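You operate a simulated robot arm through the tools that you are given. There is no shell and no other tool. Be economical: measure what you need, move in short steps, check, and stop when the job is done.

You run a simulated two-armed robot. Do the job below in one go: nothing can be reset, and whatever is moved stays where it is left.

Task
Pick up the brush from the end of the filler bench with one hand, pass it to the other hand and put it on the outer half of the lane 1 table.

The check looks at the end state, three seconds after you hand in, the way a careful person would. Anything else that was tipped, shoved, dropped, spilled or broken makes it a failure.

Robot
Two 7-joint arms with two-finger parallel grippers on one trunk, on a base that drives. Base frame: it is fixed to the floor where the robot stands at the start and does not move with it; the origin is under the middle of the robot, x ahead of it, y to its left, z up; the surface under the hand at the start is at about z = 86. Units: cm, rad, N and s.
The left shoulder is at the start at [2, 17, 117.8], the right one opposite. With the tool pointing down near the work surface each hand reaches from about 20 to 68 cm from the robot's upright axis, wherever it stands, measured 20 degrees to its own side. Places, roughly: outer half of the lane 1 table [-100, 0, 90]. Payload 3.8 kg a hand.
Tool frame (each hand has its own): the origin (TCP) lies between the finger pads and is the grasp point; the fingertips stand 3 cm ahead of it; z points along the fingers, y is the line along which they close. Largest opening 11 cm; finger width 2, thickness 1; the body of the gripper, 4.8 by 11.2 cm, starts 5.5 cm behind the TCP.
Orientation is that of the tool frame in the base frame, as a unit quaternion [w, x, y, z]. With the fingers straight down and closing along the base's y, the tool's x points along the base's -x, its y along +y and its z along -z.

Tools
- The arms move only by the tool play_rows. It takes "left_series", "right_series" or both (then of equal length, played together; a hand with none holds still); each is a list of rows, each an object of numbers (a shift or turn left out is 0, a gripper value left out holds the last): "jaw": the finger opening in cm, from 0 to 11; "x", "y", "z": the shift along the tool's x, y, z in units of 150 mm (1.0 is 150 mm); "rx", "ry", "rz": the turn, a rotation vector about the tool's x, y, z in units of 120 degrees (1.0 is 120 degrees). In form: [{"jaw": .., "x": .., "y": .., "z": .., "rx": .., "ry": .., "rz": ..}, ...]. A call has 1 to 8 rows; each row is the pose to reach, as a shift and turn from the pose commanded when the call began, along the tool's axes at that moment. A call with a number of a shift or a turn outside -1 to 1 is refused whole. A row lasts 0.2 s, in which the tool goes at most 5 cm and 0.15 rad; a call with a longer step from one row to the next is refused whole, and so is a gripper value outside its range. Where a pose cannot be reached the arm comes as near as it can. A force on the tool above 40 N (or 10 N above the force at the start of the call, whichever is more), or a blocked arm, ends the call early, and 0.2 s more pass. Each finger travels about 7.2 cm/s and halts on what it meets, pressing with about 24 N; the grip force reading is that of the motor and also rises with nothing between the fingers. The clock runs only during rows and for 0.2 s after the last one: add rows that repeat a pose to give the fingers time. It gives the time, the measured TCP pose, the force on the tool (base axes), the opening and the grip force at its end, in the units of the frame above (readings bear some noise), with the torque about the TCP (base axes, N m) and any sound that the robot's microphone picked up, and new pictures: "show" is both (left out), scene, wrist or none (wrist: the cameras of the hands that moved).
- Cameras (640 x 400 px; columns grow to the right, rows downward): "scene" is now at [3.48, 8.19, 131.97]; the picture's right is [0.99, -0.17, 0.00], its down [-0.11, -0.66, -0.75] and it looks along [0.13, 0.73, -0.67] (base axes); focal length 214 px, centre (320, 200). "left" rides on the left gripper at [7.3, -1.7, -10.3] in its tool frame; the picture's right is [0.23, 0.97, 0.00], its down [-0.76, 0.18, -0.62] and it looks along [-0.61, 0.14, 0.78] (tool axes); focal length 222 px, centre (320, 200). "right" rides on the right gripper at [7.2, 1.7, -10.3] in its tool frame; the picture's right is [-0.23, 0.97, 0.00], its down [-0.76, -0.18, -0.62] and it looks along [-0.61, -0.14, 0.78] (tool axes); focal length 222 px, centre (320, 200). There is no depth. A picture from a camera that has moved, and an enlarged one, comes with that camera's place and axes in the base frame and with its lens.
- raise_lower(by): slides the trunk up (or, below 0, down) by that many cm; the arms and the scene camera ride with it, the base frame stays. It gives what a move gives, with no picture.
- base_move(legs): drives the robot by 1 to 6 legs, each [ahead, turn to the left] in cm and rad, along the robot's own axes; the way and the turn of a leg run together, so that a leg with both is an arc; at most 150 cm and 3.142 rad a leg. The arms and the cameras ride along, it lands a little off, and it stops where it bumps. It gives what a move gives, and a new picture of the scene camera.
- turn_head(pan, tilt): turns the head with the scene camera to pan (to the left, within 1.396 rad either way) and tilt (down, from -0.506 to 1.204), counted from straight ahead of the robot. It gives what a move gives, and a new picture of the scene camera.
- enlarge(camera, box): a new picture of the part [left, top, right, bottom] of that camera's present view, enlarged. No time passes.
- finish_job(): hands the job in; it is judged then, once.

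Go step by step. Nothing tells you exact positions but the pictures and the camera data: compare them with the known pose of the tool, close in by small moves and look again before you grip or let go. The budget is 120 turns and 260 pictures, counting those below and the enlarged ones. Unless the task says otherwise, let go and move clear before handing in, and close with one line.

The tools are called after "Call:" by a JSON object that holds its "op" and its "data". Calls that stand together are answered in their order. play_rows: Moves the arms, as the interface text tells. Its arguments: {"type":"object","properties":{"left_series":{"type":"array","items":{"type":"object","properties":{"jaw":{"type":"number"},"x":{"type":"number"},"y":{"type":"number"},"z":{"type":"number"},"rx":{"type":"number"},"ry":{"type":"number"},"rz":{"type":"number"}}}},"right_series":{"type":"array","items":{"type":"object","properties":{"jaw":{"type":"number"},"x":{"type":"number"},"y":{"type":"number"},"z":{"type":"number"},"rx":{"type":"number"},"ry":{"type":"number"},"rz":{"type":"number"}}}},"show":{"type":"string","enum":["both","scene","wrist","none"]}},"required":[]} The other tools are called the same way: raise_lower (by) slides the trunk up or down; base_move (legs) drives the base; turn_head (pan, tilt) turns the head that bears the scene camera; enlarge (camera, box) takes an enlarged picture of a part of a camera's view; finish_job () hands the job in.

At the start:

```text
time_s: 0.0
left_position: [37.8, 39.76, 119.3]
left_tcp_rot: [0.0, 0.0, 1.0, 0.0]
left_force: [0.2, 0.4, 0.4]
left_ft_torque: [0.03, -0.02, 0.01]
left_gripper_width: 10.99
left_grip_force: 0.0
right_position: [47.73, 2.61, 110.7]
right_tcp_rot: [-0.001, 0.0, 1.0, 0.0]
right_force: [-0.4, -0.1, 0.4]
right_ft_torque: [-0.02, 0.0, 0.01]
right_gripper_width: 11.02
right_grip_force: 0.1
trunk travel left (down, up): [-27.5, 29.5]
robot x, y, heading: [-0.0, -0.09, 0.004]
head pan, tilt: [1.398, 0.73]
```

scene: 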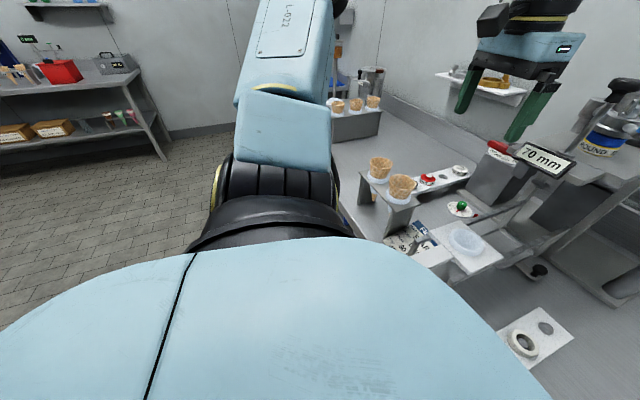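
right: 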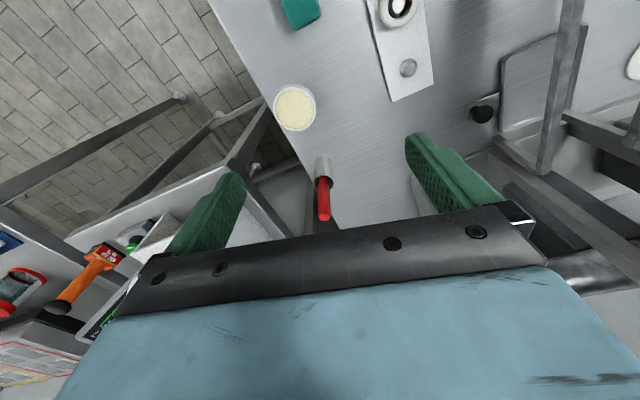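
left: 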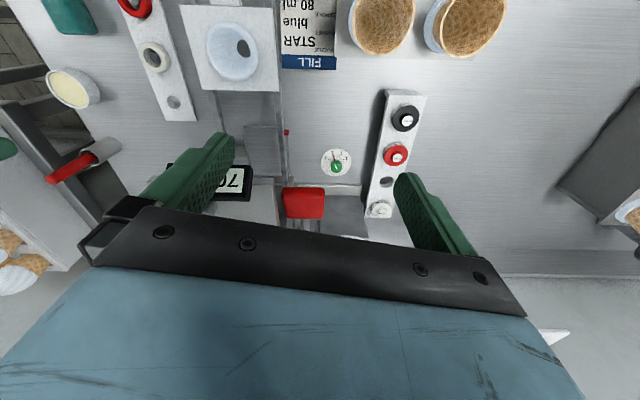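

The head looks left; I see the filler bench, but no certain brush yet. I'll turn the head ahead and to the right to find it.

Call:
{"op": "turn_head", "data": {"pan": 0.3, "tilt": 0.8}}

Call:
{"op": "turn_head", "data": {"pan": -0.7, "tilt": 0.7}}

```text
time_s: 1.3
left_position: [37.8, 39.71, 119.38]
left_tcp_rot: [0.0, 0.0, 1.0, 0.0]
left_force: [-0.3, -0.7, 0.0]
left_ft_torque: [-0.01, 0.0, -0.02]
left_gripper_width: 11.0
left_grip_force: 0.1
right_position: [47.67, 2.58, 110.88]
right_tcp_rot: [0.001, 0.0, 1.0, 0.001]
right_force: [0.1, -0.3, 0.9]
right_ft_torque: [0.01, -0.01, -0.02]
right_gripper_width: 11.01
right_grip_force: 0.0
trunk travel left (down, up): [-27.5, 29.5]
robot x, y, heading: [0.1, 0.08, -0.003]
head pan, tilt: [0.3, 0.799]
camera scene: at [9.74, 2.33, 131.4], right [0.3, -0.96, 0.0], down [-0.68, -0.21, -0.7], along [0.67, 0.21, -0.72], focal length 214 px, centre (320, 200)
```

scene: 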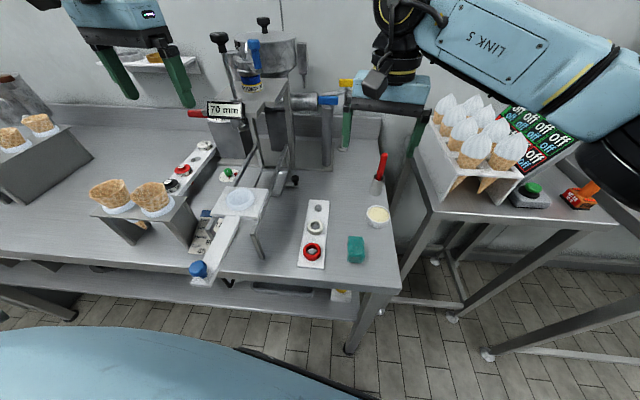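

```text
time_s: 2.6
left_position: [37.79, 39.72, 119.32]
left_tcp_rot: [0.0, -0.001, 1.0, 0.0]
left_force: [-0.8, -0.4, -0.3]
left_ft_torque: [0.02, 0.01, -0.01]
left_gripper_width: 11.02
left_grip_force: 0.1
right_position: [47.72, 2.64, 110.72]
right_tcp_rot: [-0.001, 0.0, 1.0, 0.0]
right_force: [0.2, -0.2, -0.5]
right_ft_torque: [-0.02, 0.02, 0.0]
right_gripper_width: 10.99
right_grip_force: 0.0
trunk travel left (down, up): [-27.5, 29.5]
robot x, y, heading: [0.01, 0.28, 0.004]
head pan, tilt: [-0.7, 0.7]
camera scene: at [8.54, -5.53, 132.23], right [-0.64, -0.77, 0.0], down [-0.49, 0.41, -0.76], along [0.59, -0.49, -0.64], focal length 214 px, centre (320, 200)
```

scene: 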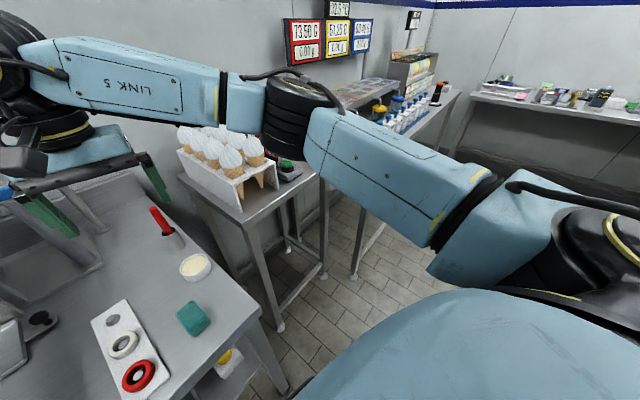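

The red-handled item near the right end of the bench may be the brush, standing up. I'll take a closer look.

Call:
{"op": "enlarge", "data": {"camera": "scene", "box": [90, 180, 250, 280]}}

Call:
{"op": "enlarge", "data": {"camera": "right", "box": [250, 70, 410, 250]}}

Call:
{"op": "enlarge", "data": {"camera": "scene", "box": [60, 260, 300, 400]}}

```text
4.00 times, centred on (170, 230) of scene
camera zoom: at [8.54, -5.53, 132.23], right [-0.64, -0.77, 0.0], down [-0.49, 0.41, -0.76], along [0.59, -0.49, -0.64], focal length 858 px, centre (920, 80)
```

zoom: 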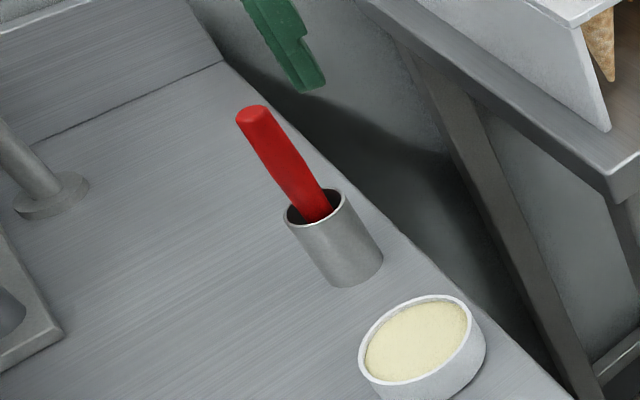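

```text
2.22 times, centred on (330, 160) of right
camera zoom: at [40.45, 4.14, 120.97], right [0.23, 0.97, 0.0], down [0.76, -0.18, 0.62], along [0.61, -0.14, -0.78], focal length 494 px, centre (298, 289)
```

zoom: 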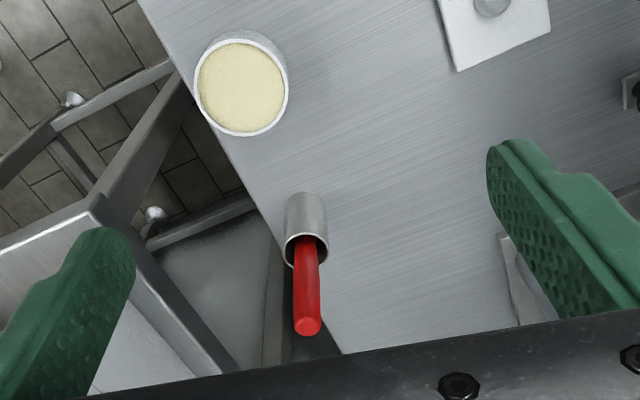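

```text
2.67 times, centred on (180, 330) of scene
camera zoom: at [8.54, -5.53, 132.23], right [-0.64, -0.77, 0.0], down [-0.49, 0.41, -0.76], along [0.59, -0.49, -0.64], focal length 572 px, centre (693, -147)
```

zoom: 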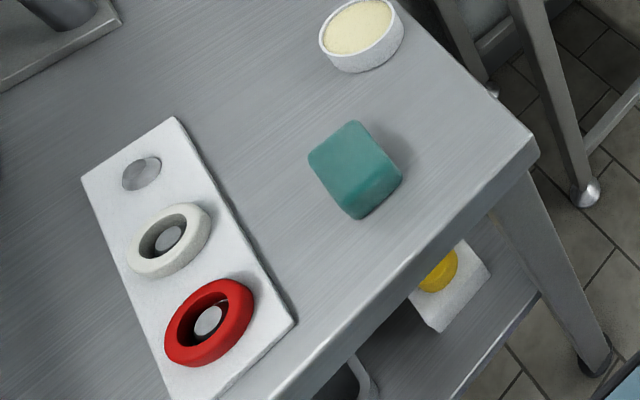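

The brush stands upright in a small cup: handle top near [59.4, 0.3, 100.4], cup rim about z = 92.6. First I'll look both ways behind for the lane 1 table.

Call:
{"op": "turn_head", "data": {"pan": -1.39, "tilt": 0.35}}

Call:
{"op": "turn_head", "data": {"pan": 1.39, "tilt": 0.35}}

Call:
{"op": "turn_head", "data": {"pan": 0.0, "tilt": 0.6}}

```text
time_s: 3.7
left_position: [37.89, 39.61, 119.32]
left_tcp_rot: [0.0, -0.001, 1.0, 0.0]
left_force: [-0.2, -0.3, -0.2]
left_ft_torque: [-0.02, 0.03, 0.01]
left_gripper_width: 11.0
left_grip_force: 0.1
right_position: [47.65, 2.46, 110.67]
right_tcp_rot: [-0.001, 0.0, 1.0, 0.0]
right_force: [0.1, 0.3, -0.4]
right_ft_torque: [0.0, -0.01, -0.03]
right_gripper_width: 11.0
right_grip_force: 0.0
trunk travel left (down, up): [-27.5, 29.5]
robot x, y, heading: [0.02, -0.24, 0.003]
head pan, tilt: [-1.389, 0.351]
camera scene: at [3.73, -9.22, 135.36], right [-0.98, -0.18, 0.0], down [-0.06, 0.34, -0.94], along [0.17, -0.92, -0.34], focal length 214 px, centre (320, 200)
```

scene: 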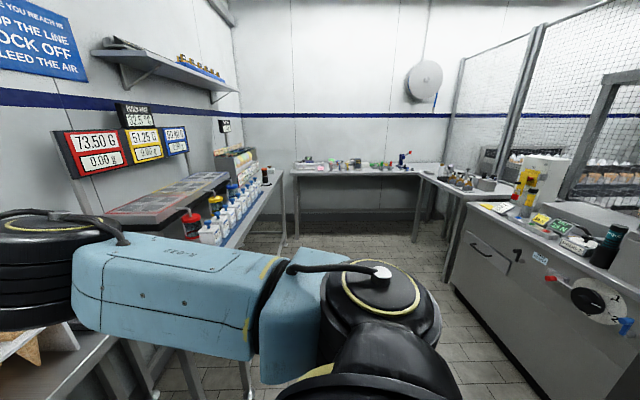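

```text
time_s: 6.1
left_position: [37.94, 39.79, 119.3]
left_tcp_rot: [0.0, -0.001, 1.0, -0.001]
left_force: [-0.3, 0.3, -0.6]
left_ft_torque: [0.0, 0.01, -0.01]
left_gripper_width: 11.01
left_grip_force: 0.0
right_position: [47.73, 2.53, 110.8]
right_tcp_rot: [0.0, -0.001, 1.0, 0.0]
right_force: [0.0, -0.1, -0.4]
right_ft_torque: [0.03, -0.02, 0.0]
right_gripper_width: 11.01
right_grip_force: 0.1
trunk travel left (down, up): [-27.5, 29.5]
robot x, y, heading: [-0.25, -0.06, -0.0]
head pan, tilt: [1.389, 0.351]
camera scene: at [3.72, 9.1, 135.37], right [0.98, -0.18, 0.0], down [-0.06, -0.34, -0.94], along [0.17, 0.92, -0.34], focal length 214 px, centre (320, 200)
```

scene: 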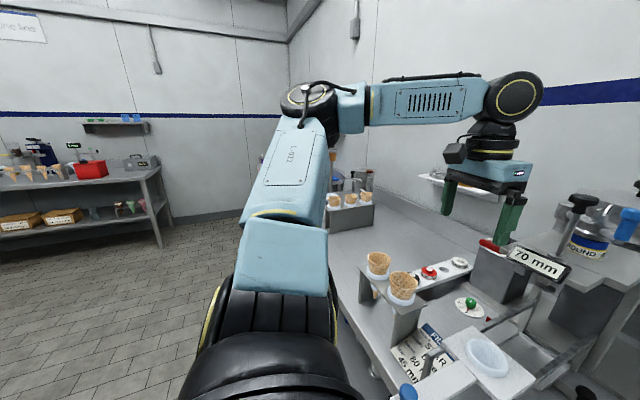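

```text
time_s: 7.6
left_position: [37.8, 39.65, 119.36]
left_tcp_rot: [0.0, -0.001, 1.0, 0.0]
left_force: [0.4, 0.5, -0.1]
left_ft_torque: [-0.01, -0.02, -0.03]
left_gripper_width: 11.01
left_grip_force: 0.1
right_position: [47.67, 2.72, 110.64]
right_tcp_rot: [0.001, 0.0, 1.0, 0.0]
right_force: [-0.1, 0.3, -0.4]
right_ft_torque: [0.0, 0.0, 0.03]
right_gripper_width: 11.02
right_grip_force: 0.1
trunk travel left (down, up): [-27.5, 29.5]
robot x, y, heading: [-0.34, 0.07, -0.002]
head pan, tilt: [0.0, 0.6]
camera scene: at [10.88, -0.05, 133.09], right [0.0, -1.0, 0.0], down [-0.56, 0.0, -0.83], along [0.83, 0.0, -0.56], focal length 214 px, centre (320, 200)
```

scene: 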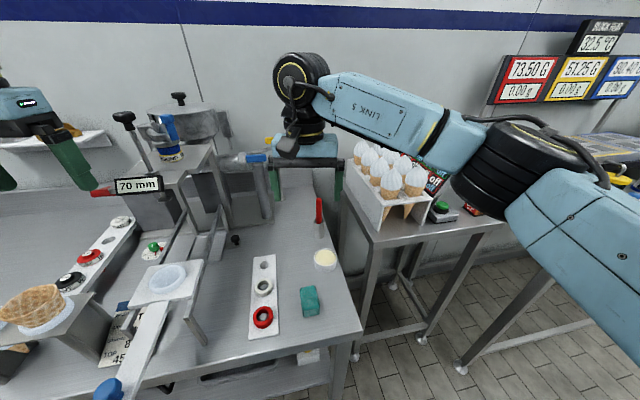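

The brush handle is confirmed near [59.3, 0.4, 92–100]. I bring the right hand above it, with the tips just above its top, and look.

Call:
{"op": "play_rows", "data": {"right_series": [{"x": -0.26, "y": -0.05, "z": 0.05, "jaw": 7}, {"x": -0.52, "y": -0.1, "z": 0.12, "jaw": 6}, {"x": -0.77, "y": -0.15, "z": 0.2, "jaw": 6}, {"x": -0.77, "y": -0.15, "z": 0.2, "jaw": 6}, {"x": -0.77, "y": -0.15, "z": 0.2, "jaw": 6}]}}

```text
time_s: 8.8
left_position: [37.9, 39.77, 119.29]
left_tcp_rot: [0.0, -0.001, 1.0, 0.0]
left_force: [-0.5, 0.7, 0.4]
left_ft_torque: [-0.03, -0.03, -0.03]
left_gripper_width: 11.01
left_grip_force: 0.0
right_position: [58.79, 0.15, 107.48]
right_tcp_rot: [0.0, -0.001, 1.0, 0.0]
right_force: [-0.5, 0.9, -0.2]
right_ft_torque: [0.01, -0.01, -0.01]
right_gripper_width: 5.99
right_grip_force: 0.0
right hand out of reach, approached as far as the arm can: row 3, 4, 5
trunk travel left (down, up): [-27.5, 29.5]
robot x, y, heading: [0.01, 0.24, -0.003]
head pan, tilt: [0.0, 0.6]
camera scene: at [10.87, -0.02, 133.09], right [0.0, -1.0, 0.0], down [-0.56, 0.0, -0.83], along [0.83, 0.0, -0.56], focal length 214 px, centre (320, 200)
camera right: at [51.5, 1.65, 117.78], right [0.23, 0.97, 0.0], down [0.76, -0.18, 0.62], along [0.61, -0.14, -0.78], focal length 222 px, centre (320, 200)
```

scene: 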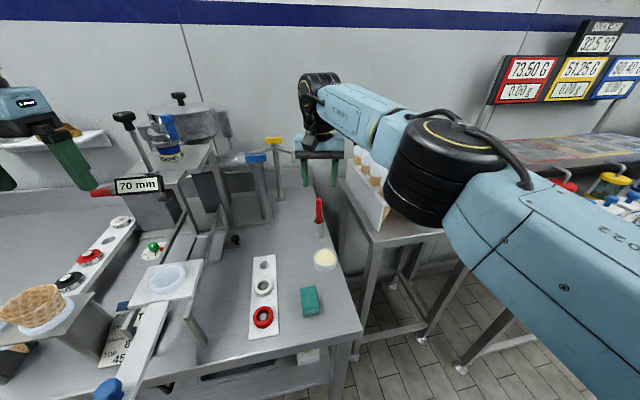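
right: 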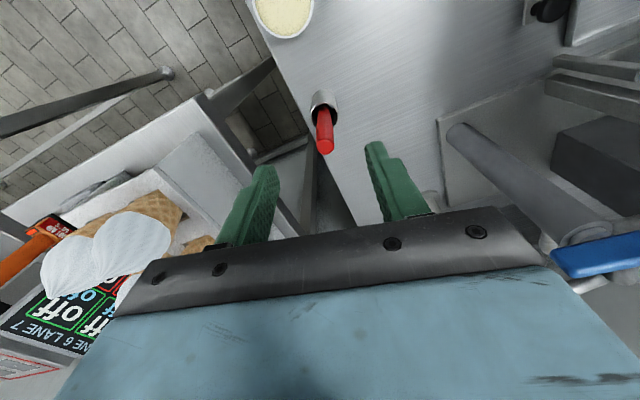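

The handle is below between the fingers; the arm is slightly at its reach limit but this should ease lower. I descend in part and check.

Call:
{"op": "play_rows", "data": {"right_series": [{"z": 0.15}, {"z": 0.3}, {"z": 0.42}, {"z": 0.42}]}}

```text
time_s: 9.8
left_position: [37.79, 39.7, 119.38]
left_tcp_rot: [0.001, 0.0, 1.0, 0.001]
left_force: [-0.5, 0.7, 0.4]
left_ft_torque: [-0.01, 0.01, -0.04]
left_gripper_width: 11.04
left_grip_force: 0.0
right_position: [58.71, 0.11, 101.3]
right_tcp_rot: [-0.001, 0.0, 1.0, 0.0]
right_force: [0.3, -0.3, 0.6]
right_ft_torque: [0.01, -0.03, 0.0]
right_gripper_width: 6.01
right_grip_force: 0.0
trunk travel left (down, up): [-27.5, 29.5]
robot x, y, heading: [-0.15, -0.25, -0.002]
head pan, tilt: [0.0, 0.6]
camera scene: at [10.86, -0.05, 133.09], right [0.0, -1.0, 0.0], down [-0.56, 0.0, -0.83], along [0.83, 0.0, -0.56], focal length 214 px, centre (320, 200)
camera right: at [51.51, 1.62, 111.52], right [0.23, 0.97, 0.0], down [0.76, -0.18, 0.62], along [0.61, -0.14, -0.78], focal length 222 px, centre (320, 200)
```

scene: 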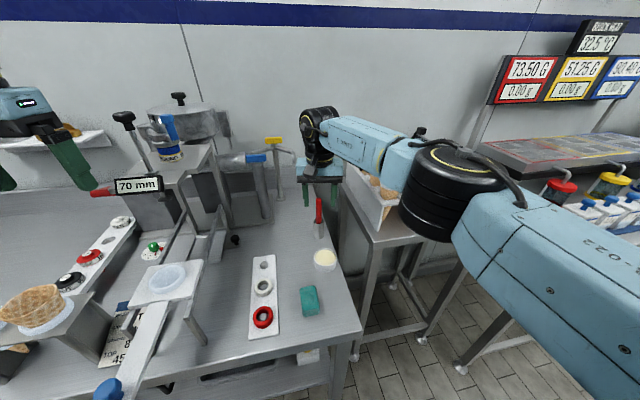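
right: 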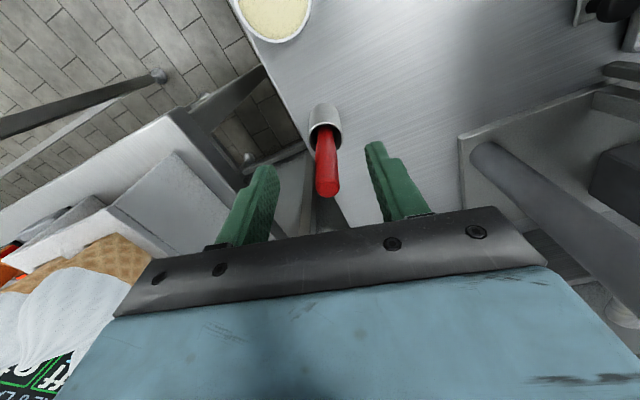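

The handle sits centred between the fingers. I lower to TCP z ≈ 96.9 and look once more.

Call:
{"op": "play_rows", "data": {"right_series": [{"z": 0.15, "x": -0.02, "y": 0.01}, {"z": 0.29, "x": -0.03, "y": 0.015}, {"z": 0.29, "x": -0.03, "y": 0.015}], "show": "wrist"}}

Call:
{"op": "enlarge", "data": {"camera": "scene", "box": [260, 150, 380, 250]}}

```text
time_s: 10.6
left_position: [37.77, 39.66, 119.33]
left_tcp_rot: [0.0, -0.001, 1.0, 0.001]
left_force: [-0.1, -0.3, -0.2]
left_ft_torque: [0.03, 0.01, 0.01]
left_gripper_width: 11.01
left_grip_force: 0.0
right_position: [59.16, 0.3, 96.88]
right_tcp_rot: [0.0, 0.0, 1.0, 0.0]
right_force: [-0.1, -0.2, 0.4]
right_ft_torque: [-0.03, -0.01, 0.01]
right_gripper_width: 6.01
right_grip_force: 0.1
trunk travel left (down, up): [-27.5, 29.5]
robot x, y, heading: [-0.03, -0.29, 0.002]
head pan, tilt: [0.0, 0.6]
camera right: at [51.87, 1.85, 107.16], right [0.23, 0.97, 0.0], down [0.76, -0.18, 0.62], along [0.61, -0.14, -0.78], focal length 222 px, centre (320, 200)
```

right: 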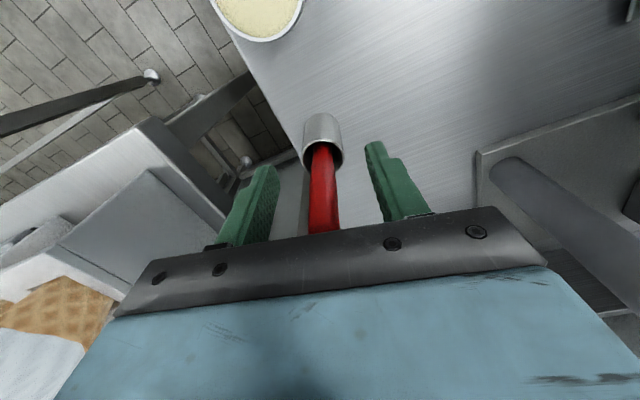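

```text
4.00 times, centred on (320, 200) of scene
camera zoom: at [10.87, -0.06, 133.09], right [0.0, -1.0, 0.0], down [-0.56, 0.0, -0.83], along [0.83, 0.0, -0.56], focal length 858 px, centre (320, 200)
```

zoom: 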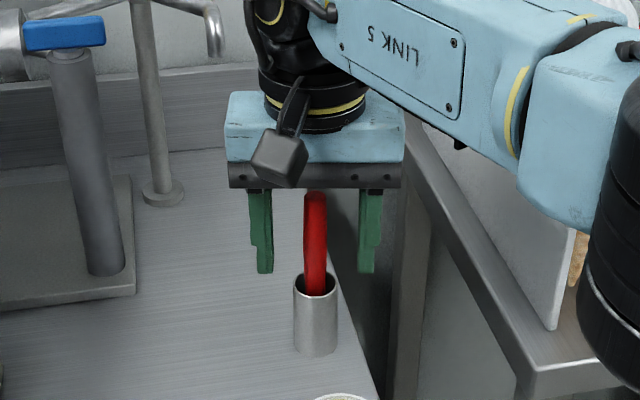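

The handle is between the pads with the tips clear above the cup rim. I close on it.

Call:
{"op": "play_rows", "data": {"right_series": [{"jaw": 3}, {"jaw": 0.5}, {"jaw": 0.5}, {"jaw": 0.5}], "show": "wrist"}}

```text
time_s: 11.6
left_position: [37.89, 39.71, 119.36]
left_tcp_rot: [-0.001, -0.001, 1.0, 0.001]
left_force: [-0.1, 0.2, -0.1]
left_ft_torque: [0.0, 0.04, 0.01]
left_gripper_width: 11.01
left_grip_force: 0.0
right_position: [59.19, 0.34, 96.96]
right_tcp_rot: [0.001, 0.0, 1.0, 0.0]
right_force: [0.5, -0.2, -0.1]
right_ft_torque: [0.0, 0.02, -0.01]
right_gripper_width: 1.66
right_grip_force: 24.1
trunk travel left (down, up): [-27.5, 29.5]
robot x, y, heading: [-0.08, -0.06, 0.001]
head pan, tilt: [0.0, 0.6]
camera right: at [51.88, 1.86, 107.18], right [0.23, 0.97, 0.0], down [0.76, -0.18, 0.62], along [0.61, -0.14, -0.78], focal length 222 px, centre (320, 200)
```

right: 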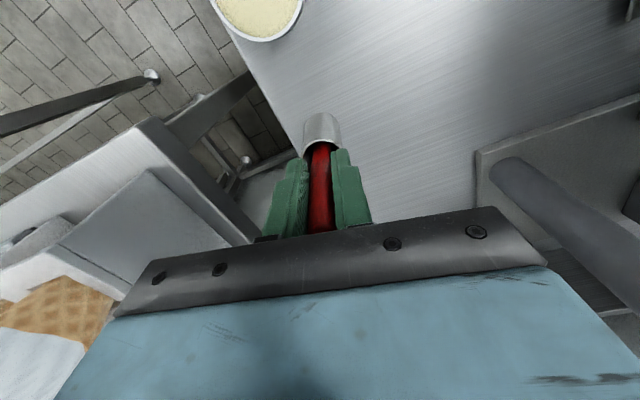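

Gripped at 1.66 cm. I lift straight up with the trunk so the reach stays the same, first a little.

Call:
{"op": "raise_lower", "data": {"by": 3}}

Call:
{"op": "enlarge", "data": {"camera": "scene", "box": [260, 160, 380, 260]}}

```text
time_s: 12.4
left_position: [37.93, 39.74, 122.36]
left_tcp_rot: [0.0, -0.001, 1.0, -0.001]
left_force: [0.1, -0.3, 0.3]
left_ft_torque: [-0.02, -0.03, -0.01]
left_gripper_width: 11.01
left_grip_force: 0.1
right_position: [59.09, 0.26, 99.85]
right_tcp_rot: [0.0, 0.0, 1.0, -0.001]
right_force: [-1.0, 0.1, 0.8]
right_ft_torque: [0.01, 0.04, -0.01]
right_gripper_width: 1.65
right_grip_force: 24.1
trunk travel left (down, up): [-30.5, 26.5]
robot x, y, heading: [-0.28, 0.24, 0.001]
head pan, tilt: [0.0, 0.6]
```

```text
4.00 times, centred on (320, 210) of scene
camera zoom: at [10.9, -0.05, 136.09], right [0.0, -1.0, 0.0], down [-0.57, 0.0, -0.82], along [0.82, 0.0, -0.57], focal length 858 px, centre (320, 160)
```

zoom: 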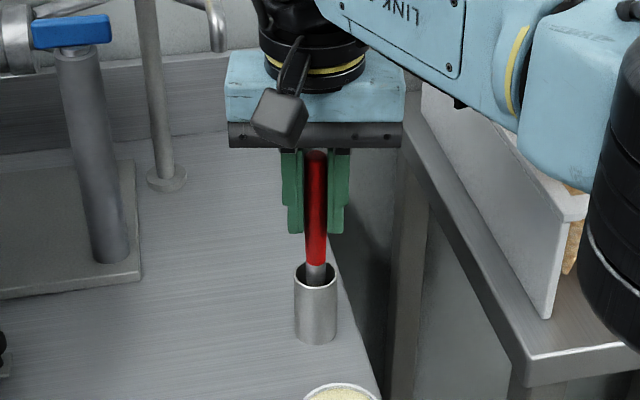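

The brush slides out and the cup stays. I keep lifting.

Call:
{"op": "raise_lower", "data": {"by": 4}}

Call:
{"op": "enlarge", "data": {"camera": "scene", "box": [260, 160, 380, 260]}}

Call:
{"op": "raise_lower", "data": {"by": 5}}

Call:
{"op": "enlarge", "data": {"camera": "scene", "box": [250, 150, 410, 290]}}

```text
time_s: 13.2
left_position: [37.99, 39.73, 126.31]
left_tcp_rot: [0.0, -0.001, 1.0, 0.0]
left_force: [0.0, 0.0, 0.4]
left_ft_torque: [-0.05, 0.02, 0.0]
left_gripper_width: 11.0
left_grip_force: 0.0
right_position: [59.16, 0.44, 103.95]
right_tcp_rot: [0.0, -0.001, 1.0, 0.001]
right_force: [0.0, 0.4, 0.0]
right_ft_torque: [0.01, 0.01, -0.01]
right_gripper_width: 1.66
right_grip_force: 23.9
trunk travel left (down, up): [-34.5, 22.5]
robot x, y, heading: [0.11, 0.1, -0.0]
head pan, tilt: [0.0, 0.6]
```

```text
4.00 times, centred on (320, 210) of scene
camera zoom: at [10.9, -0.05, 140.09], right [0.0, -1.0, 0.0], down [-0.57, 0.0, -0.82], along [0.82, 0.0, -0.57], focal length 858 px, centre (320, 160)
```

zoom: 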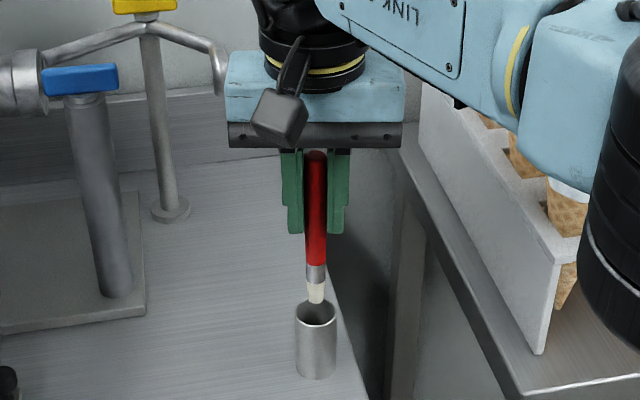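

```text
time_s: 14.1
left_position: [37.86, 39.72, 131.39]
left_tcp_rot: [0.0, -0.001, 1.0, -0.001]
left_force: [0.0, -0.7, 0.3]
left_ft_torque: [0.04, 0.01, -0.01]
left_gripper_width: 10.99
left_grip_force: 0.1
right_position: [58.95, 0.21, 108.96]
right_tcp_rot: [0.0, 0.0, 1.0, 0.0]
right_force: [0.2, -0.1, -0.5]
right_ft_torque: [0.03, -0.02, 0.0]
right_gripper_width: 1.65
right_grip_force: 23.9
trunk travel left (down, up): [-39.5, 17.5]
robot x, y, heading: [0.07, 0.1, -0.003]
head pan, tilt: [0.0, 0.6]
```

```text
2.86 times, centred on (330, 220) of scene
camera zoom: at [10.9, -0.05, 145.08], right [0.0, -1.0, 0.0], down [-0.57, 0.0, -0.82], along [0.82, 0.0, -0.57], focal length 613 px, centre (291, 143)
```

zoom: 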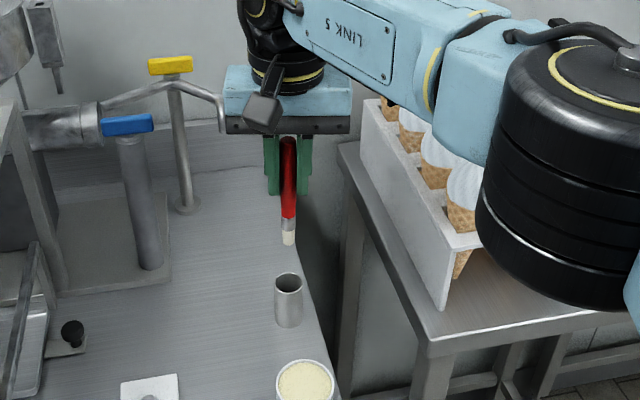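

The brush is free of the cup, about 13 cm long with the bristles down. I back the robot off 20 cm from the bench to get room, keeping the arms as they are.

Call:
{"op": "base_move", "data": {"legs": [[-20, 0]]}}

```text
time_s: 15.7
left_position: [17.97, 39.7, 131.3]
left_tcp_rot: [0.0, 0.0, 1.0, 0.0]
left_force: [-0.5, 0.4, 0.8]
left_ft_torque: [-0.01, 0.03, -0.03]
left_gripper_width: 10.99
left_grip_force: 0.2
right_position: [39.16, 0.18, 108.89]
right_tcp_rot: [0.0, 0.0, 1.0, 0.0]
right_force: [-0.3, -0.4, 0.1]
right_ft_torque: [0.01, -0.01, -0.01]
right_gripper_width: 1.66
right_grip_force: 24.1
trunk travel left (down, up): [-39.5, 17.5]
robot x, y, heading: [-19.57, -0.04, 0.006]
head pan, tilt: [0.0, 0.6]
camera scene: at [-9.12, -0.06, 145.09], right [0.0, -1.0, 0.0], down [-0.56, 0.0, -0.83], along [0.83, 0.0, -0.56], focal length 214 px, centre (320, 200)
```

scene: 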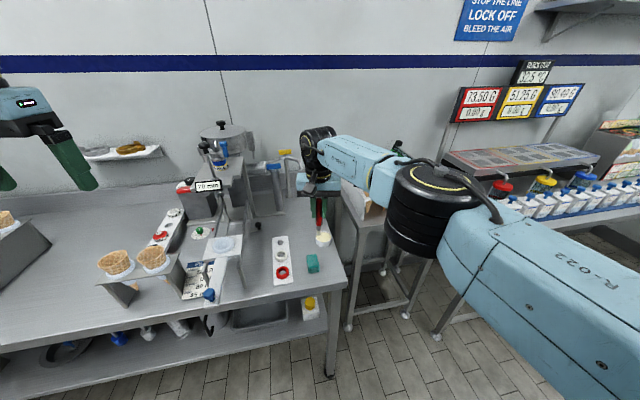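

Clear of the bench now. I draw the right hand in while turning it to point left, and turn the left hand a quarter about its axis for the hand-over.

Call:
{"op": "play_rows", "data": {"right_series": [{"x": 0.125, "rx": -0.07}, {"x": 0.25, "rx": -0.14}, {"x": 0.375, "rx": -0.21}, {"x": 0.5, "rx": -0.28}, {"x": 0.625, "rx": -0.35}, {"x": 0.75, "rx": -0.42}, {"x": 0.875, "rx": -0.49}, {"x": 1.0, "rx": -0.56}], "left_series": [{"rz": 0.07}, {"rz": 0.14}, {"rz": 0.21}, {"rz": 0.28}, {"rz": 0.35}, {"rz": 0.42}, {"rz": 0.49}, {"rz": 0.56}], "show": "scene"}}

```text
time_s: 17.5
left_position: [17.81, 39.71, 131.4]
left_tcp_rot: [0.0, 0.554, 0.833, 0.0]
left_force: [-0.4, -0.1, 0.5]
left_ft_torque: [0.0, 0.0, -0.02]
left_gripper_width: 10.99
left_grip_force: 0.1
right_position: [24.13, 0.29, 109.03]
right_tcp_rot: [0.001, 0.0, 0.833, 0.554]
right_force: [-0.1, 0.6, -0.2]
right_ft_torque: [-0.01, 0.0, 0.01]
right_gripper_width: 1.64
right_grip_force: 24.0
trunk travel left (down, up): [-39.5, 17.5]
robot x, y, heading: [-19.93, -0.17, -0.001]
head pan, tilt: [0.0, 0.6]
camera scene: at [-9.11, -0.1, 145.1], right [0.0, -1.0, 0.0], down [-0.56, 0.0, -0.83], along [0.83, 0.0, -0.56], focal length 214 px, centre (320, 200)
```

scene: 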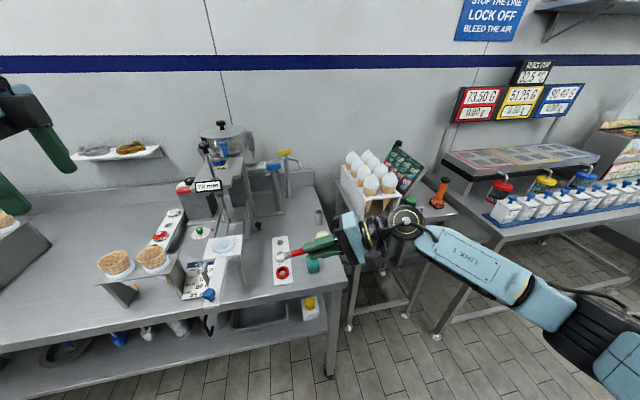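

Both turn well. I finish both turns and start bringing the left hand inwards at height.

Call:
{"op": "play_rows", "data": {"right_series": [{"rx": -0.065}, {"rx": -0.13}, {"rx": -0.19}, {"rx": -0.19}], "left_series": [{"rz": 0.065, "x": -0.32}, {"rz": 0.13, "x": -0.64}, {"rz": 0.19, "x": -0.96}, {"rz": 0.19, "x": -0.96}], "show": "none"}}

Call:
{"op": "turn_head", "data": {"pan": 0.1, "tilt": 0.8}}

```text
time_s: 18.5
left_position: [23.56, 26.44, 131.36]
left_tcp_rot: [0.001, 0.707, 0.707, 0.0]
left_force: [0.0, 0.7, 0.1]
left_ft_torque: [-0.01, -0.02, 0.01]
left_gripper_width: 11.01
left_grip_force: 0.0
right_position: [24.14, 0.38, 108.9]
right_tcp_rot: [0.0, 0.0, 0.707, 0.707]
right_force: [0.8, 1.0, -0.2]
right_ft_torque: [0.0, -0.01, -0.02]
right_gripper_width: 1.67
right_grip_force: 23.6
trunk travel left (down, up): [-39.5, 17.5]
robot x, y, heading: [-19.99, -0.17, -0.003]
head pan, tilt: [0.0, 0.6]
```

```text
time_s: 19.3
left_position: [23.62, 26.34, 131.35]
left_tcp_rot: [0.0, 0.707, 0.707, -0.001]
left_force: [-0.2, -0.3, -0.2]
left_ft_torque: [-0.02, 0.02, 0.0]
left_gripper_width: 11.01
left_grip_force: 0.1
right_position: [24.27, 0.35, 108.97]
right_tcp_rot: [0.0, 0.0, 0.707, 0.707]
right_force: [-1.3, 0.2, 0.5]
right_ft_torque: [0.01, 0.02, -0.01]
right_gripper_width: 1.66
right_grip_force: 24.0
trunk travel left (down, up): [-39.5, 17.5]
robot x, y, heading: [-19.84, -0.02, -0.002]
head pan, tilt: [0.099, 0.799]
camera scene: at [-9.87, 0.72, 143.41], right [0.1, -1.0, 0.0], down [-0.71, -0.07, -0.7], along [0.69, 0.07, -0.72], focal length 214 px, centre (320, 200)
```

scene: 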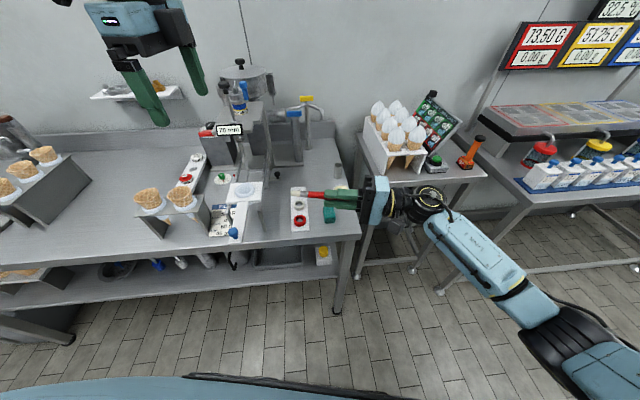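

The brush lies level, pointing left. I bring the left hand over its free part.

Call:
{"op": "play_rows", "data": {"left_series": [{"x": -0.25, "z": 0.12}, {"x": -0.5, "z": 0.24}, {"x": -0.75, "z": 0.36}, {"x": -1.0, "z": 0.48, "y": 0.03}, {"x": -1.0, "z": 0.48, "y": 0.03}]}}

```text
time_s: 20.5
left_position: [23.07, 13.1, 124.02]
left_tcp_rot: [0.001, 0.706, 0.708, 0.0]
left_force: [1.0, 0.5, -0.3]
left_ft_torque: [0.01, 0.01, -0.02]
left_gripper_width: 11.0
left_grip_force: 0.1
left hand out of reach, approached as far as the arm can: row 4, 5
right_position: [24.31, 0.37, 108.95]
right_tcp_rot: [0.0, 0.0, 0.707, 0.707]
right_force: [-0.5, 0.1, 1.3]
right_ft_torque: [-0.04, 0.03, -0.01]
right_gripper_width: 1.65
right_grip_force: 23.8
trunk travel left (down, up): [-39.5, 17.5]
robot x, y, heading: [-19.59, -0.0, 0.001]
head pan, tilt: [0.099, 0.799]
camera scene: at [-9.87, 0.73, 143.41], right [0.1, -1.0, 0.0], down [-0.71, -0.07, -0.7], along [0.69, 0.07, -0.72], focal length 214 px, centre (320, 200)
camera left: at [21.32, 20.35, 134.31], right [0.97, 0.23, 0.0], down [0.18, -0.76, 0.62], along [0.14, -0.61, -0.78], focal length 222 px, centre (320, 200)
```

scene: 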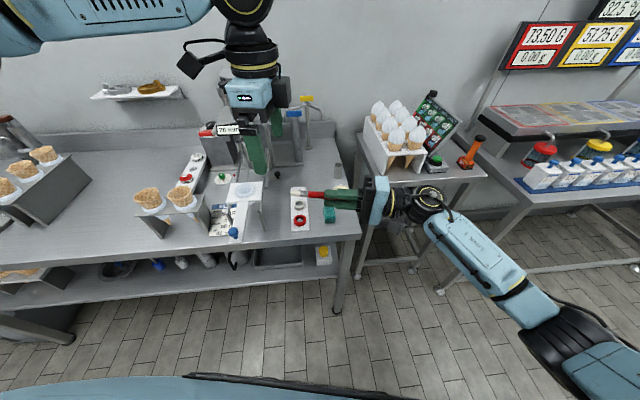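
left: 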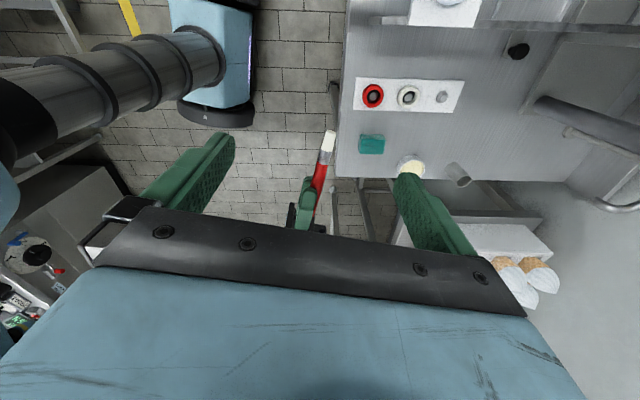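

The left arm is at its limit there, so I move the right hand 10 cm left and the left hand back slightly instead.

Call:
{"op": "play_rows", "data": {"right_series": [{"z": 0.25}, {"z": 0.5}, {"z": 0.667}, {"z": 0.667}], "left_series": [{"x": 0.1, "y": 0.05}, {"x": 0.2, "y": 0.05}, {"x": 0.27, "y": 0.05}, {"x": 0.27, "y": 0.05}]}}

```text
time_s: 21.5
left_position: [23.81, 17.13, 124.1]
left_tcp_rot: [0.0, 0.706, 0.708, 0.0]
left_force: [0.4, -0.9, 0.2]
left_ft_torque: [0.02, -0.01, -0.04]
left_gripper_width: 11.02
left_grip_force: 0.1
right_position: [24.34, 10.37, 108.94]
right_tcp_rot: [0.0, 0.001, 0.707, 0.707]
right_force: [0.6, -0.8, -0.6]
right_ft_torque: [-0.02, 0.01, 0.0]
right_gripper_width: 1.65
right_grip_force: 24.7
trunk travel left (down, up): [-39.5, 17.5]
robot x, y, heading: [-19.77, 0.07, -0.001]
head pan, tilt: [0.099, 0.799]
camera scene: at [-9.86, 0.68, 143.4], right [0.1, -1.0, 0.0], down [-0.71, -0.07, -0.7], along [0.69, 0.07, -0.72], focal length 214 px, centre (320, 200)
camera right: at [16.94, -0.15, 110.45], right [0.23, 0.0, 0.97], down [0.76, -0.62, -0.18], along [0.61, 0.78, -0.14], focal length 222 px, centre (320, 200)
camera left: at [22.07, 24.34, 134.33], right [0.97, 0.23, 0.0], down [0.18, -0.76, 0.62], along [0.14, -0.61, -0.78], focal length 222 px, centre (320, 200)
```

scene: 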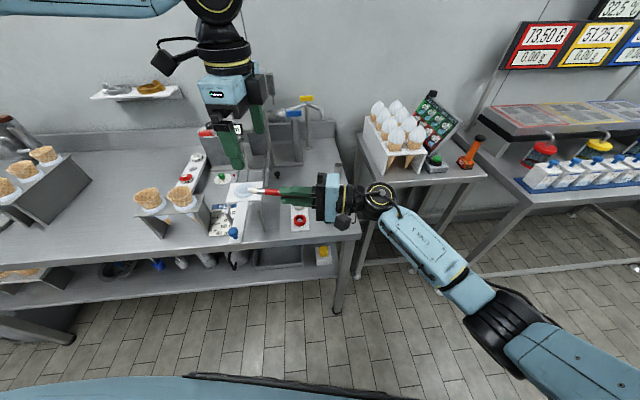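
right: 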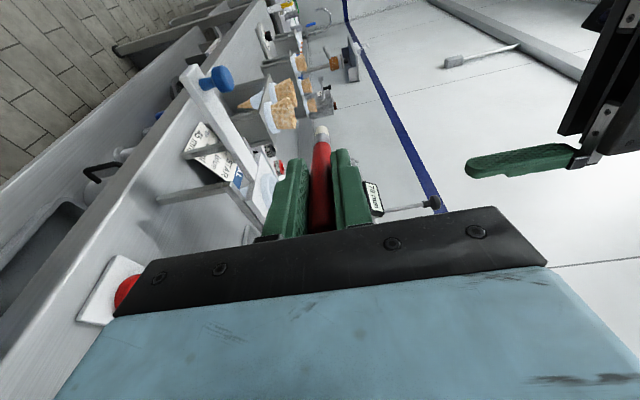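
left: 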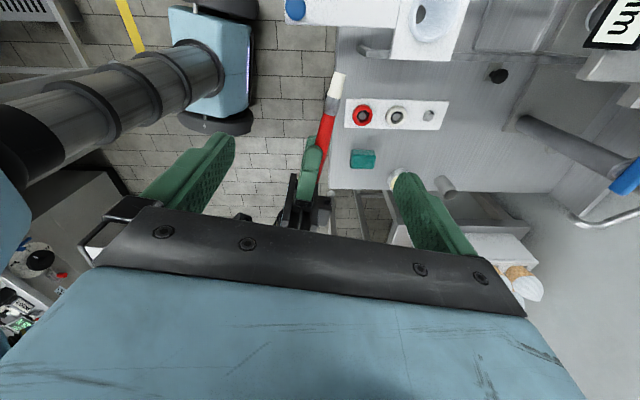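

The free red part runs from y ≈ 13.4 to 17 at x ≈ 24.7. I lower the left hand over it, part way first.

Call:
{"op": "play_rows", "data": {"left_series": [{"x": -0.1, "y": 0.05, "z": 0.2}, {"x": -0.107, "y": 0.055, "z": 0.4}, {"x": -0.107, "y": 0.055, "z": 0.6}, {"x": -0.107, "y": 0.055, "z": 0.6}], "show": "both"}}

```text
time_s: 22.5
left_position: [24.68, 15.53, 114.91]
left_tcp_rot: [0.0, 0.706, 0.708, 0.0]
left_force: [-1.5, 0.0, 0.0]
left_ft_torque: [-0.01, -0.02, -0.06]
left_gripper_width: 11.0
left_grip_force: 0.0
right_position: [24.21, 10.49, 108.86]
right_tcp_rot: [0.0, 0.0, 0.707, 0.707]
right_force: [0.4, -0.3, -0.4]
right_ft_torque: [0.0, 0.03, -0.01]
right_gripper_width: 1.67
right_grip_force: 24.1
trunk travel left (down, up): [-39.5, 17.5]
robot x, y, heading: [-20.31, 0.1, 0.003]
head pan, tilt: [0.099, 0.799]
camera scene: at [-9.91, 0.76, 143.41], right [0.1, -1.0, 0.0], down [-0.71, -0.07, -0.7], along [0.69, 0.07, -0.72], focal length 214 px, centre (320, 200)
camera left: at [22.85, 22.68, 125.3], right [0.97, 0.23, 0.0], down [0.18, -0.76, 0.62], along [0.14, -0.61, -0.78], focal length 222 px, centre (320, 200)
```

scene: 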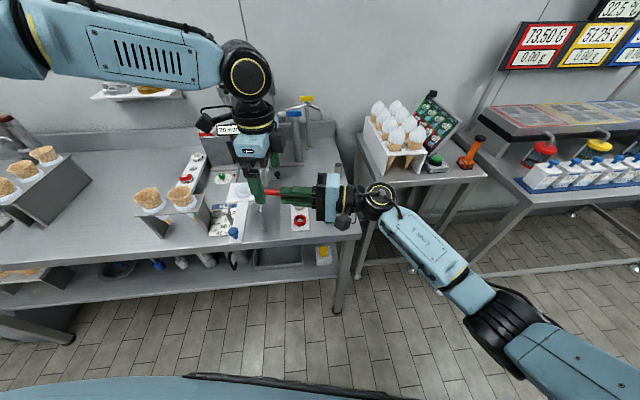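
left: 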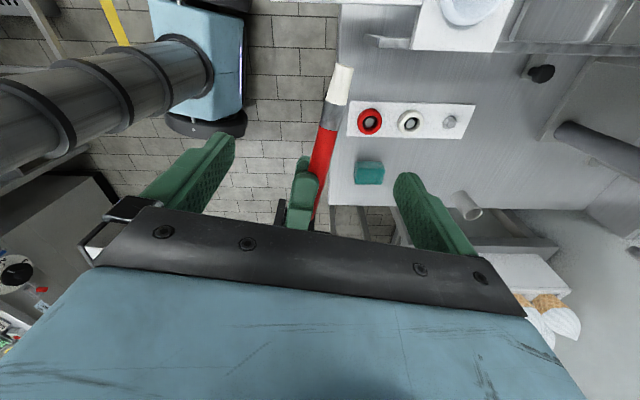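

Well lined up; the brush axis runs at x ≈ 24.8. I lower to brush height and look before closing.

Call:
{"op": "play_rows", "data": {"left_series": [{"z": 0.2}, {"z": 0.39, "y": 0.005}, {"z": 0.39, "y": 0.005}], "show": "wrist"}}

Call:
{"op": "enlarge", "data": {"camera": "scene", "box": [200, 130, 360, 240]}}

```text
time_s: 23.3
left_position: [24.19, 16.39, 109.53]
left_tcp_rot: [0.001, 0.707, 0.708, 0.0]
left_force: [-0.2, 0.3, 0.4]
left_ft_torque: [0.03, 0.01, 0.02]
left_gripper_width: 10.99
left_grip_force: 0.0
left hand out of reach, approached as far as the arm can: row 2, 3
right_position: [24.3, 10.28, 108.88]
right_tcp_rot: [0.0, 0.0, 0.707, 0.707]
right_force: [-0.2, -0.5, -0.4]
right_ft_torque: [-0.03, 0.01, -0.01]
right_gripper_width: 1.63
right_grip_force: 23.4
trunk travel left (down, up): [-39.5, 17.5]
robot x, y, heading: [-20.03, 0.09, -0.002]
head pan, tilt: [0.099, 0.799]
camera left: at [22.37, 23.61, 119.93], right [0.97, 0.23, 0.0], down [0.18, -0.76, 0.62], along [0.14, -0.61, -0.78], focal length 222 px, centre (320, 200)
```

left: 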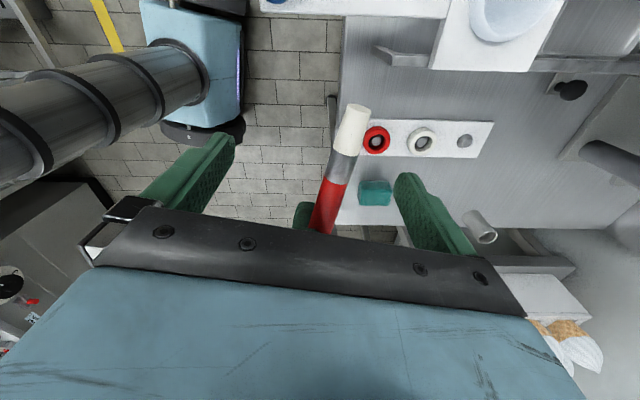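

```text
3.64 times, centred on (280, 185) of scene
camera zoom: at [-9.86, 0.73, 143.4], right [0.1, -1.0, 0.0], down [-0.71, -0.07, -0.7], along [0.69, 0.07, -0.72], focal length 780 px, centre (466, 254)
```

zoom: 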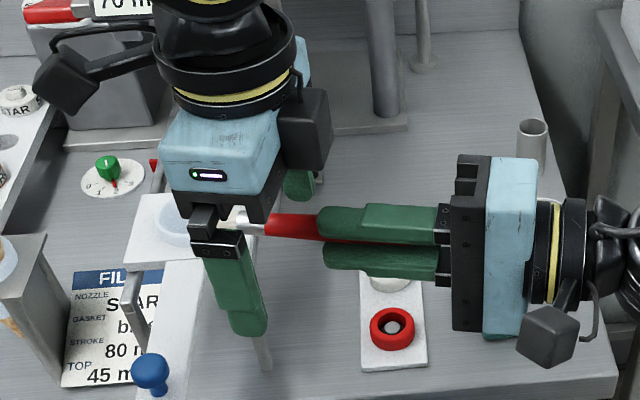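

The left hand stopped at its limit 1 cm short, but close. I bring the brush to it with small right-hand shifts: 0.9 cm left, 0.8 cm back, 0.5 cm up.

Call:
{"op": "play_rows", "data": {"right_series": [{"x": 0.025, "y": 0.02, "z": 0.03}, {"x": 0.05, "y": 0.035, "z": 0.06}, {"x": 0.05, "y": 0.035, "z": 0.06}], "show": "none"}}

Call:
{"op": "enlarge", "data": {"camera": "left", "box": [220, 70, 440, 260]}}

Call:
{"op": "enlarge", "data": {"camera": "right", "box": [200, 60, 640, 260]}}

```text
time_s: 24.1
left_position: [24.08, 16.33, 109.59]
left_tcp_rot: [0.0, 0.707, 0.708, 0.0]
left_force: [0.3, -0.1, 0.6]
left_ft_torque: [0.0, -0.01, -0.01]
left_gripper_width: 10.99
left_grip_force: 0.0
right_position: [23.46, 11.27, 109.43]
right_tcp_rot: [0.0, -0.001, 0.707, 0.707]
right_force: [-0.1, -0.1, -0.9]
right_ft_torque: [0.01, 0.0, -0.01]
right_gripper_width: 1.65
right_grip_force: 24.7
trunk travel left (down, up): [-39.5, 17.5]
robot x, y, heading: [-20.28, 0.19, 0.001]
head pan, tilt: [0.099, 0.799]
```

```text
2.11 times, centred on (330, 165) of left
camera zoom: at [22.37, 23.61, 119.97], right [0.97, 0.23, 0.0], down [0.18, -0.76, 0.62], along [0.14, -0.61, -0.78], focal length 468 px, centre (299, 274)
```

zoom: 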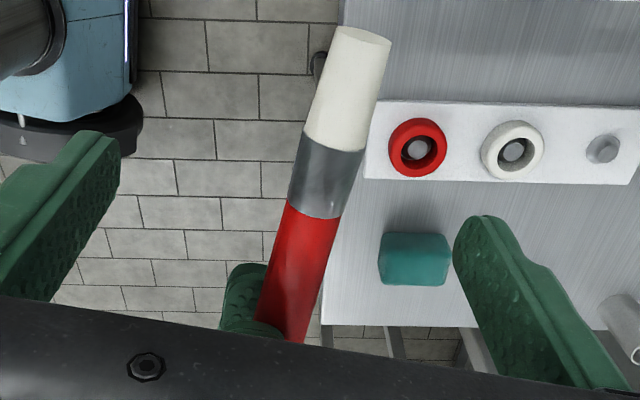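

```text
1.45 times, centred on (420, 160) of right
camera zoom: at [16.17, 0.73, 111.01], right [0.23, 0.0, 0.97], down [0.76, -0.62, -0.18], along [0.61, 0.78, -0.14], focal length 323 px, centre (174, 258)
```

zoom: 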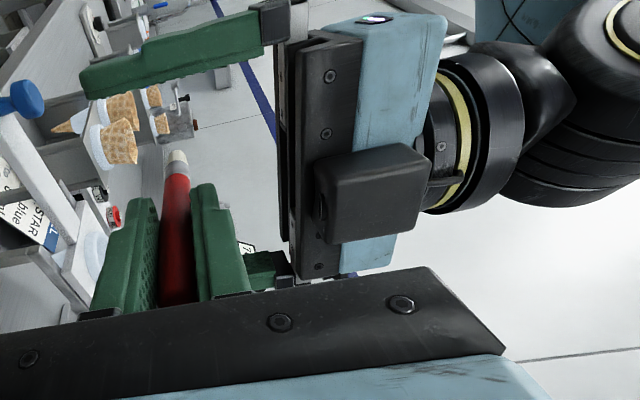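

The red handle is centred between the left pads, with about 1 cm clearance from the right tips. I close the left hand.

Call:
{"op": "play_rows", "data": {"left_series": [{"jaw": 8}, {"jaw": 5}, {"jaw": 2.5}, {"jaw": 0.5}, {"jaw": 0.5}, {"jaw": 0.5}], "show": "wrist"}}

```text
time_s: 25.5
left_position: [24.18, 16.57, 109.68]
left_tcp_rot: [0.001, 0.706, 0.708, 0.001]
left_force: [7.5, 1.1, -0.7]
left_ft_torque: [0.08, -0.01, 0.05]
left_gripper_width: 1.48
left_grip_force: 23.3
right_position: [23.46, 11.23, 109.47]
right_tcp_rot: [-0.001, -0.001, 0.707, 0.707]
right_force: [-7.1, -2.2, 1.3]
right_ft_torque: [0.03, -0.04, 0.29]
right_gripper_width: 1.66
right_grip_force: 23.6
trunk travel left (down, up): [-39.5, 17.5]
robot x, y, heading: [-20.12, 0.18, -0.005]
head pan, tilt: [0.099, 0.799]
camera left: at [22.39, 23.63, 119.97], right [0.97, 0.23, 0.0], down [0.18, -0.76, 0.62], along [0.14, -0.61, -0.78], focal length 222 px, centre (320, 200)
```

left: 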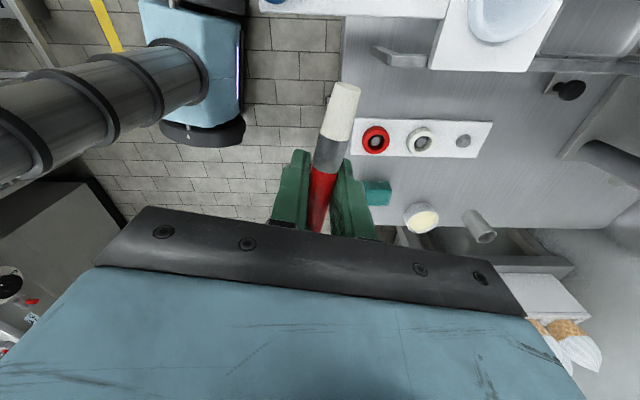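

Both hands hold the brush. I open the right hand and draw it straight back along its fingers.

Call:
{"op": "play_rows", "data": {"right_series": [{"jaw": 3}, {"jaw": 5}, {"jaw": 5}, {"jaw": 5, "z": -0.2}, {"jaw": 5, "z": -0.5}, {"jaw": 5, "z": -0.8}, {"jaw": 5, "z": -0.95}, {"jaw": 5, "z": -0.95}]}}

```text
time_s: 27.3
left_position: [24.19, 16.43, 109.6]
left_tcp_rot: [0.001, 0.707, 0.707, 0.0]
left_force: [0.2, 0.6, 0.0]
left_ft_torque: [-0.01, 0.0, -0.02]
left_gripper_width: 1.47
left_grip_force: 23.8
right_position: [23.34, -3.05, 109.48]
right_tcp_rot: [0.0, 0.0, 0.707, 0.707]
right_force: [0.5, -0.7, 0.5]
right_ft_torque: [0.02, 0.01, 0.0]
right_gripper_width: 5.02
right_grip_force: 0.2
trunk travel left (down, up): [-39.5, 17.5]
robot x, y, heading: [-19.93, 0.06, 0.001]
head pan, tilt: [0.099, 0.799]
camera scene: at [-9.87, 0.76, 143.4], right [0.1, -1.0, 0.0], down [-0.71, -0.07, -0.7], along [0.69, 0.07, -0.72], focal length 214 px, centre (320, 200)
camera right: at [16.16, -13.56, 111.03], right [0.23, 0.0, 0.97], down [0.76, -0.62, -0.18], along [0.61, 0.78, -0.14], focal length 222 px, centre (320, 200)
```

scene: 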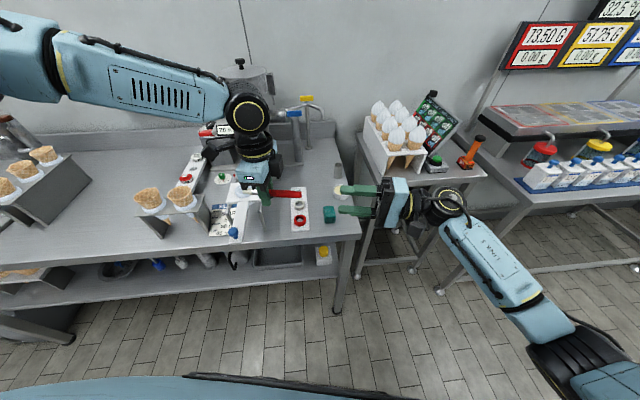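
right: 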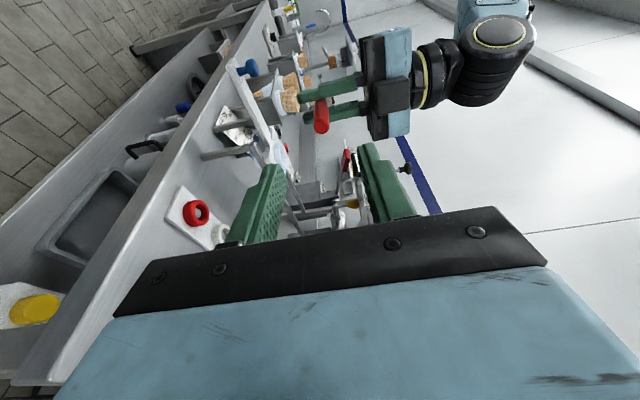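

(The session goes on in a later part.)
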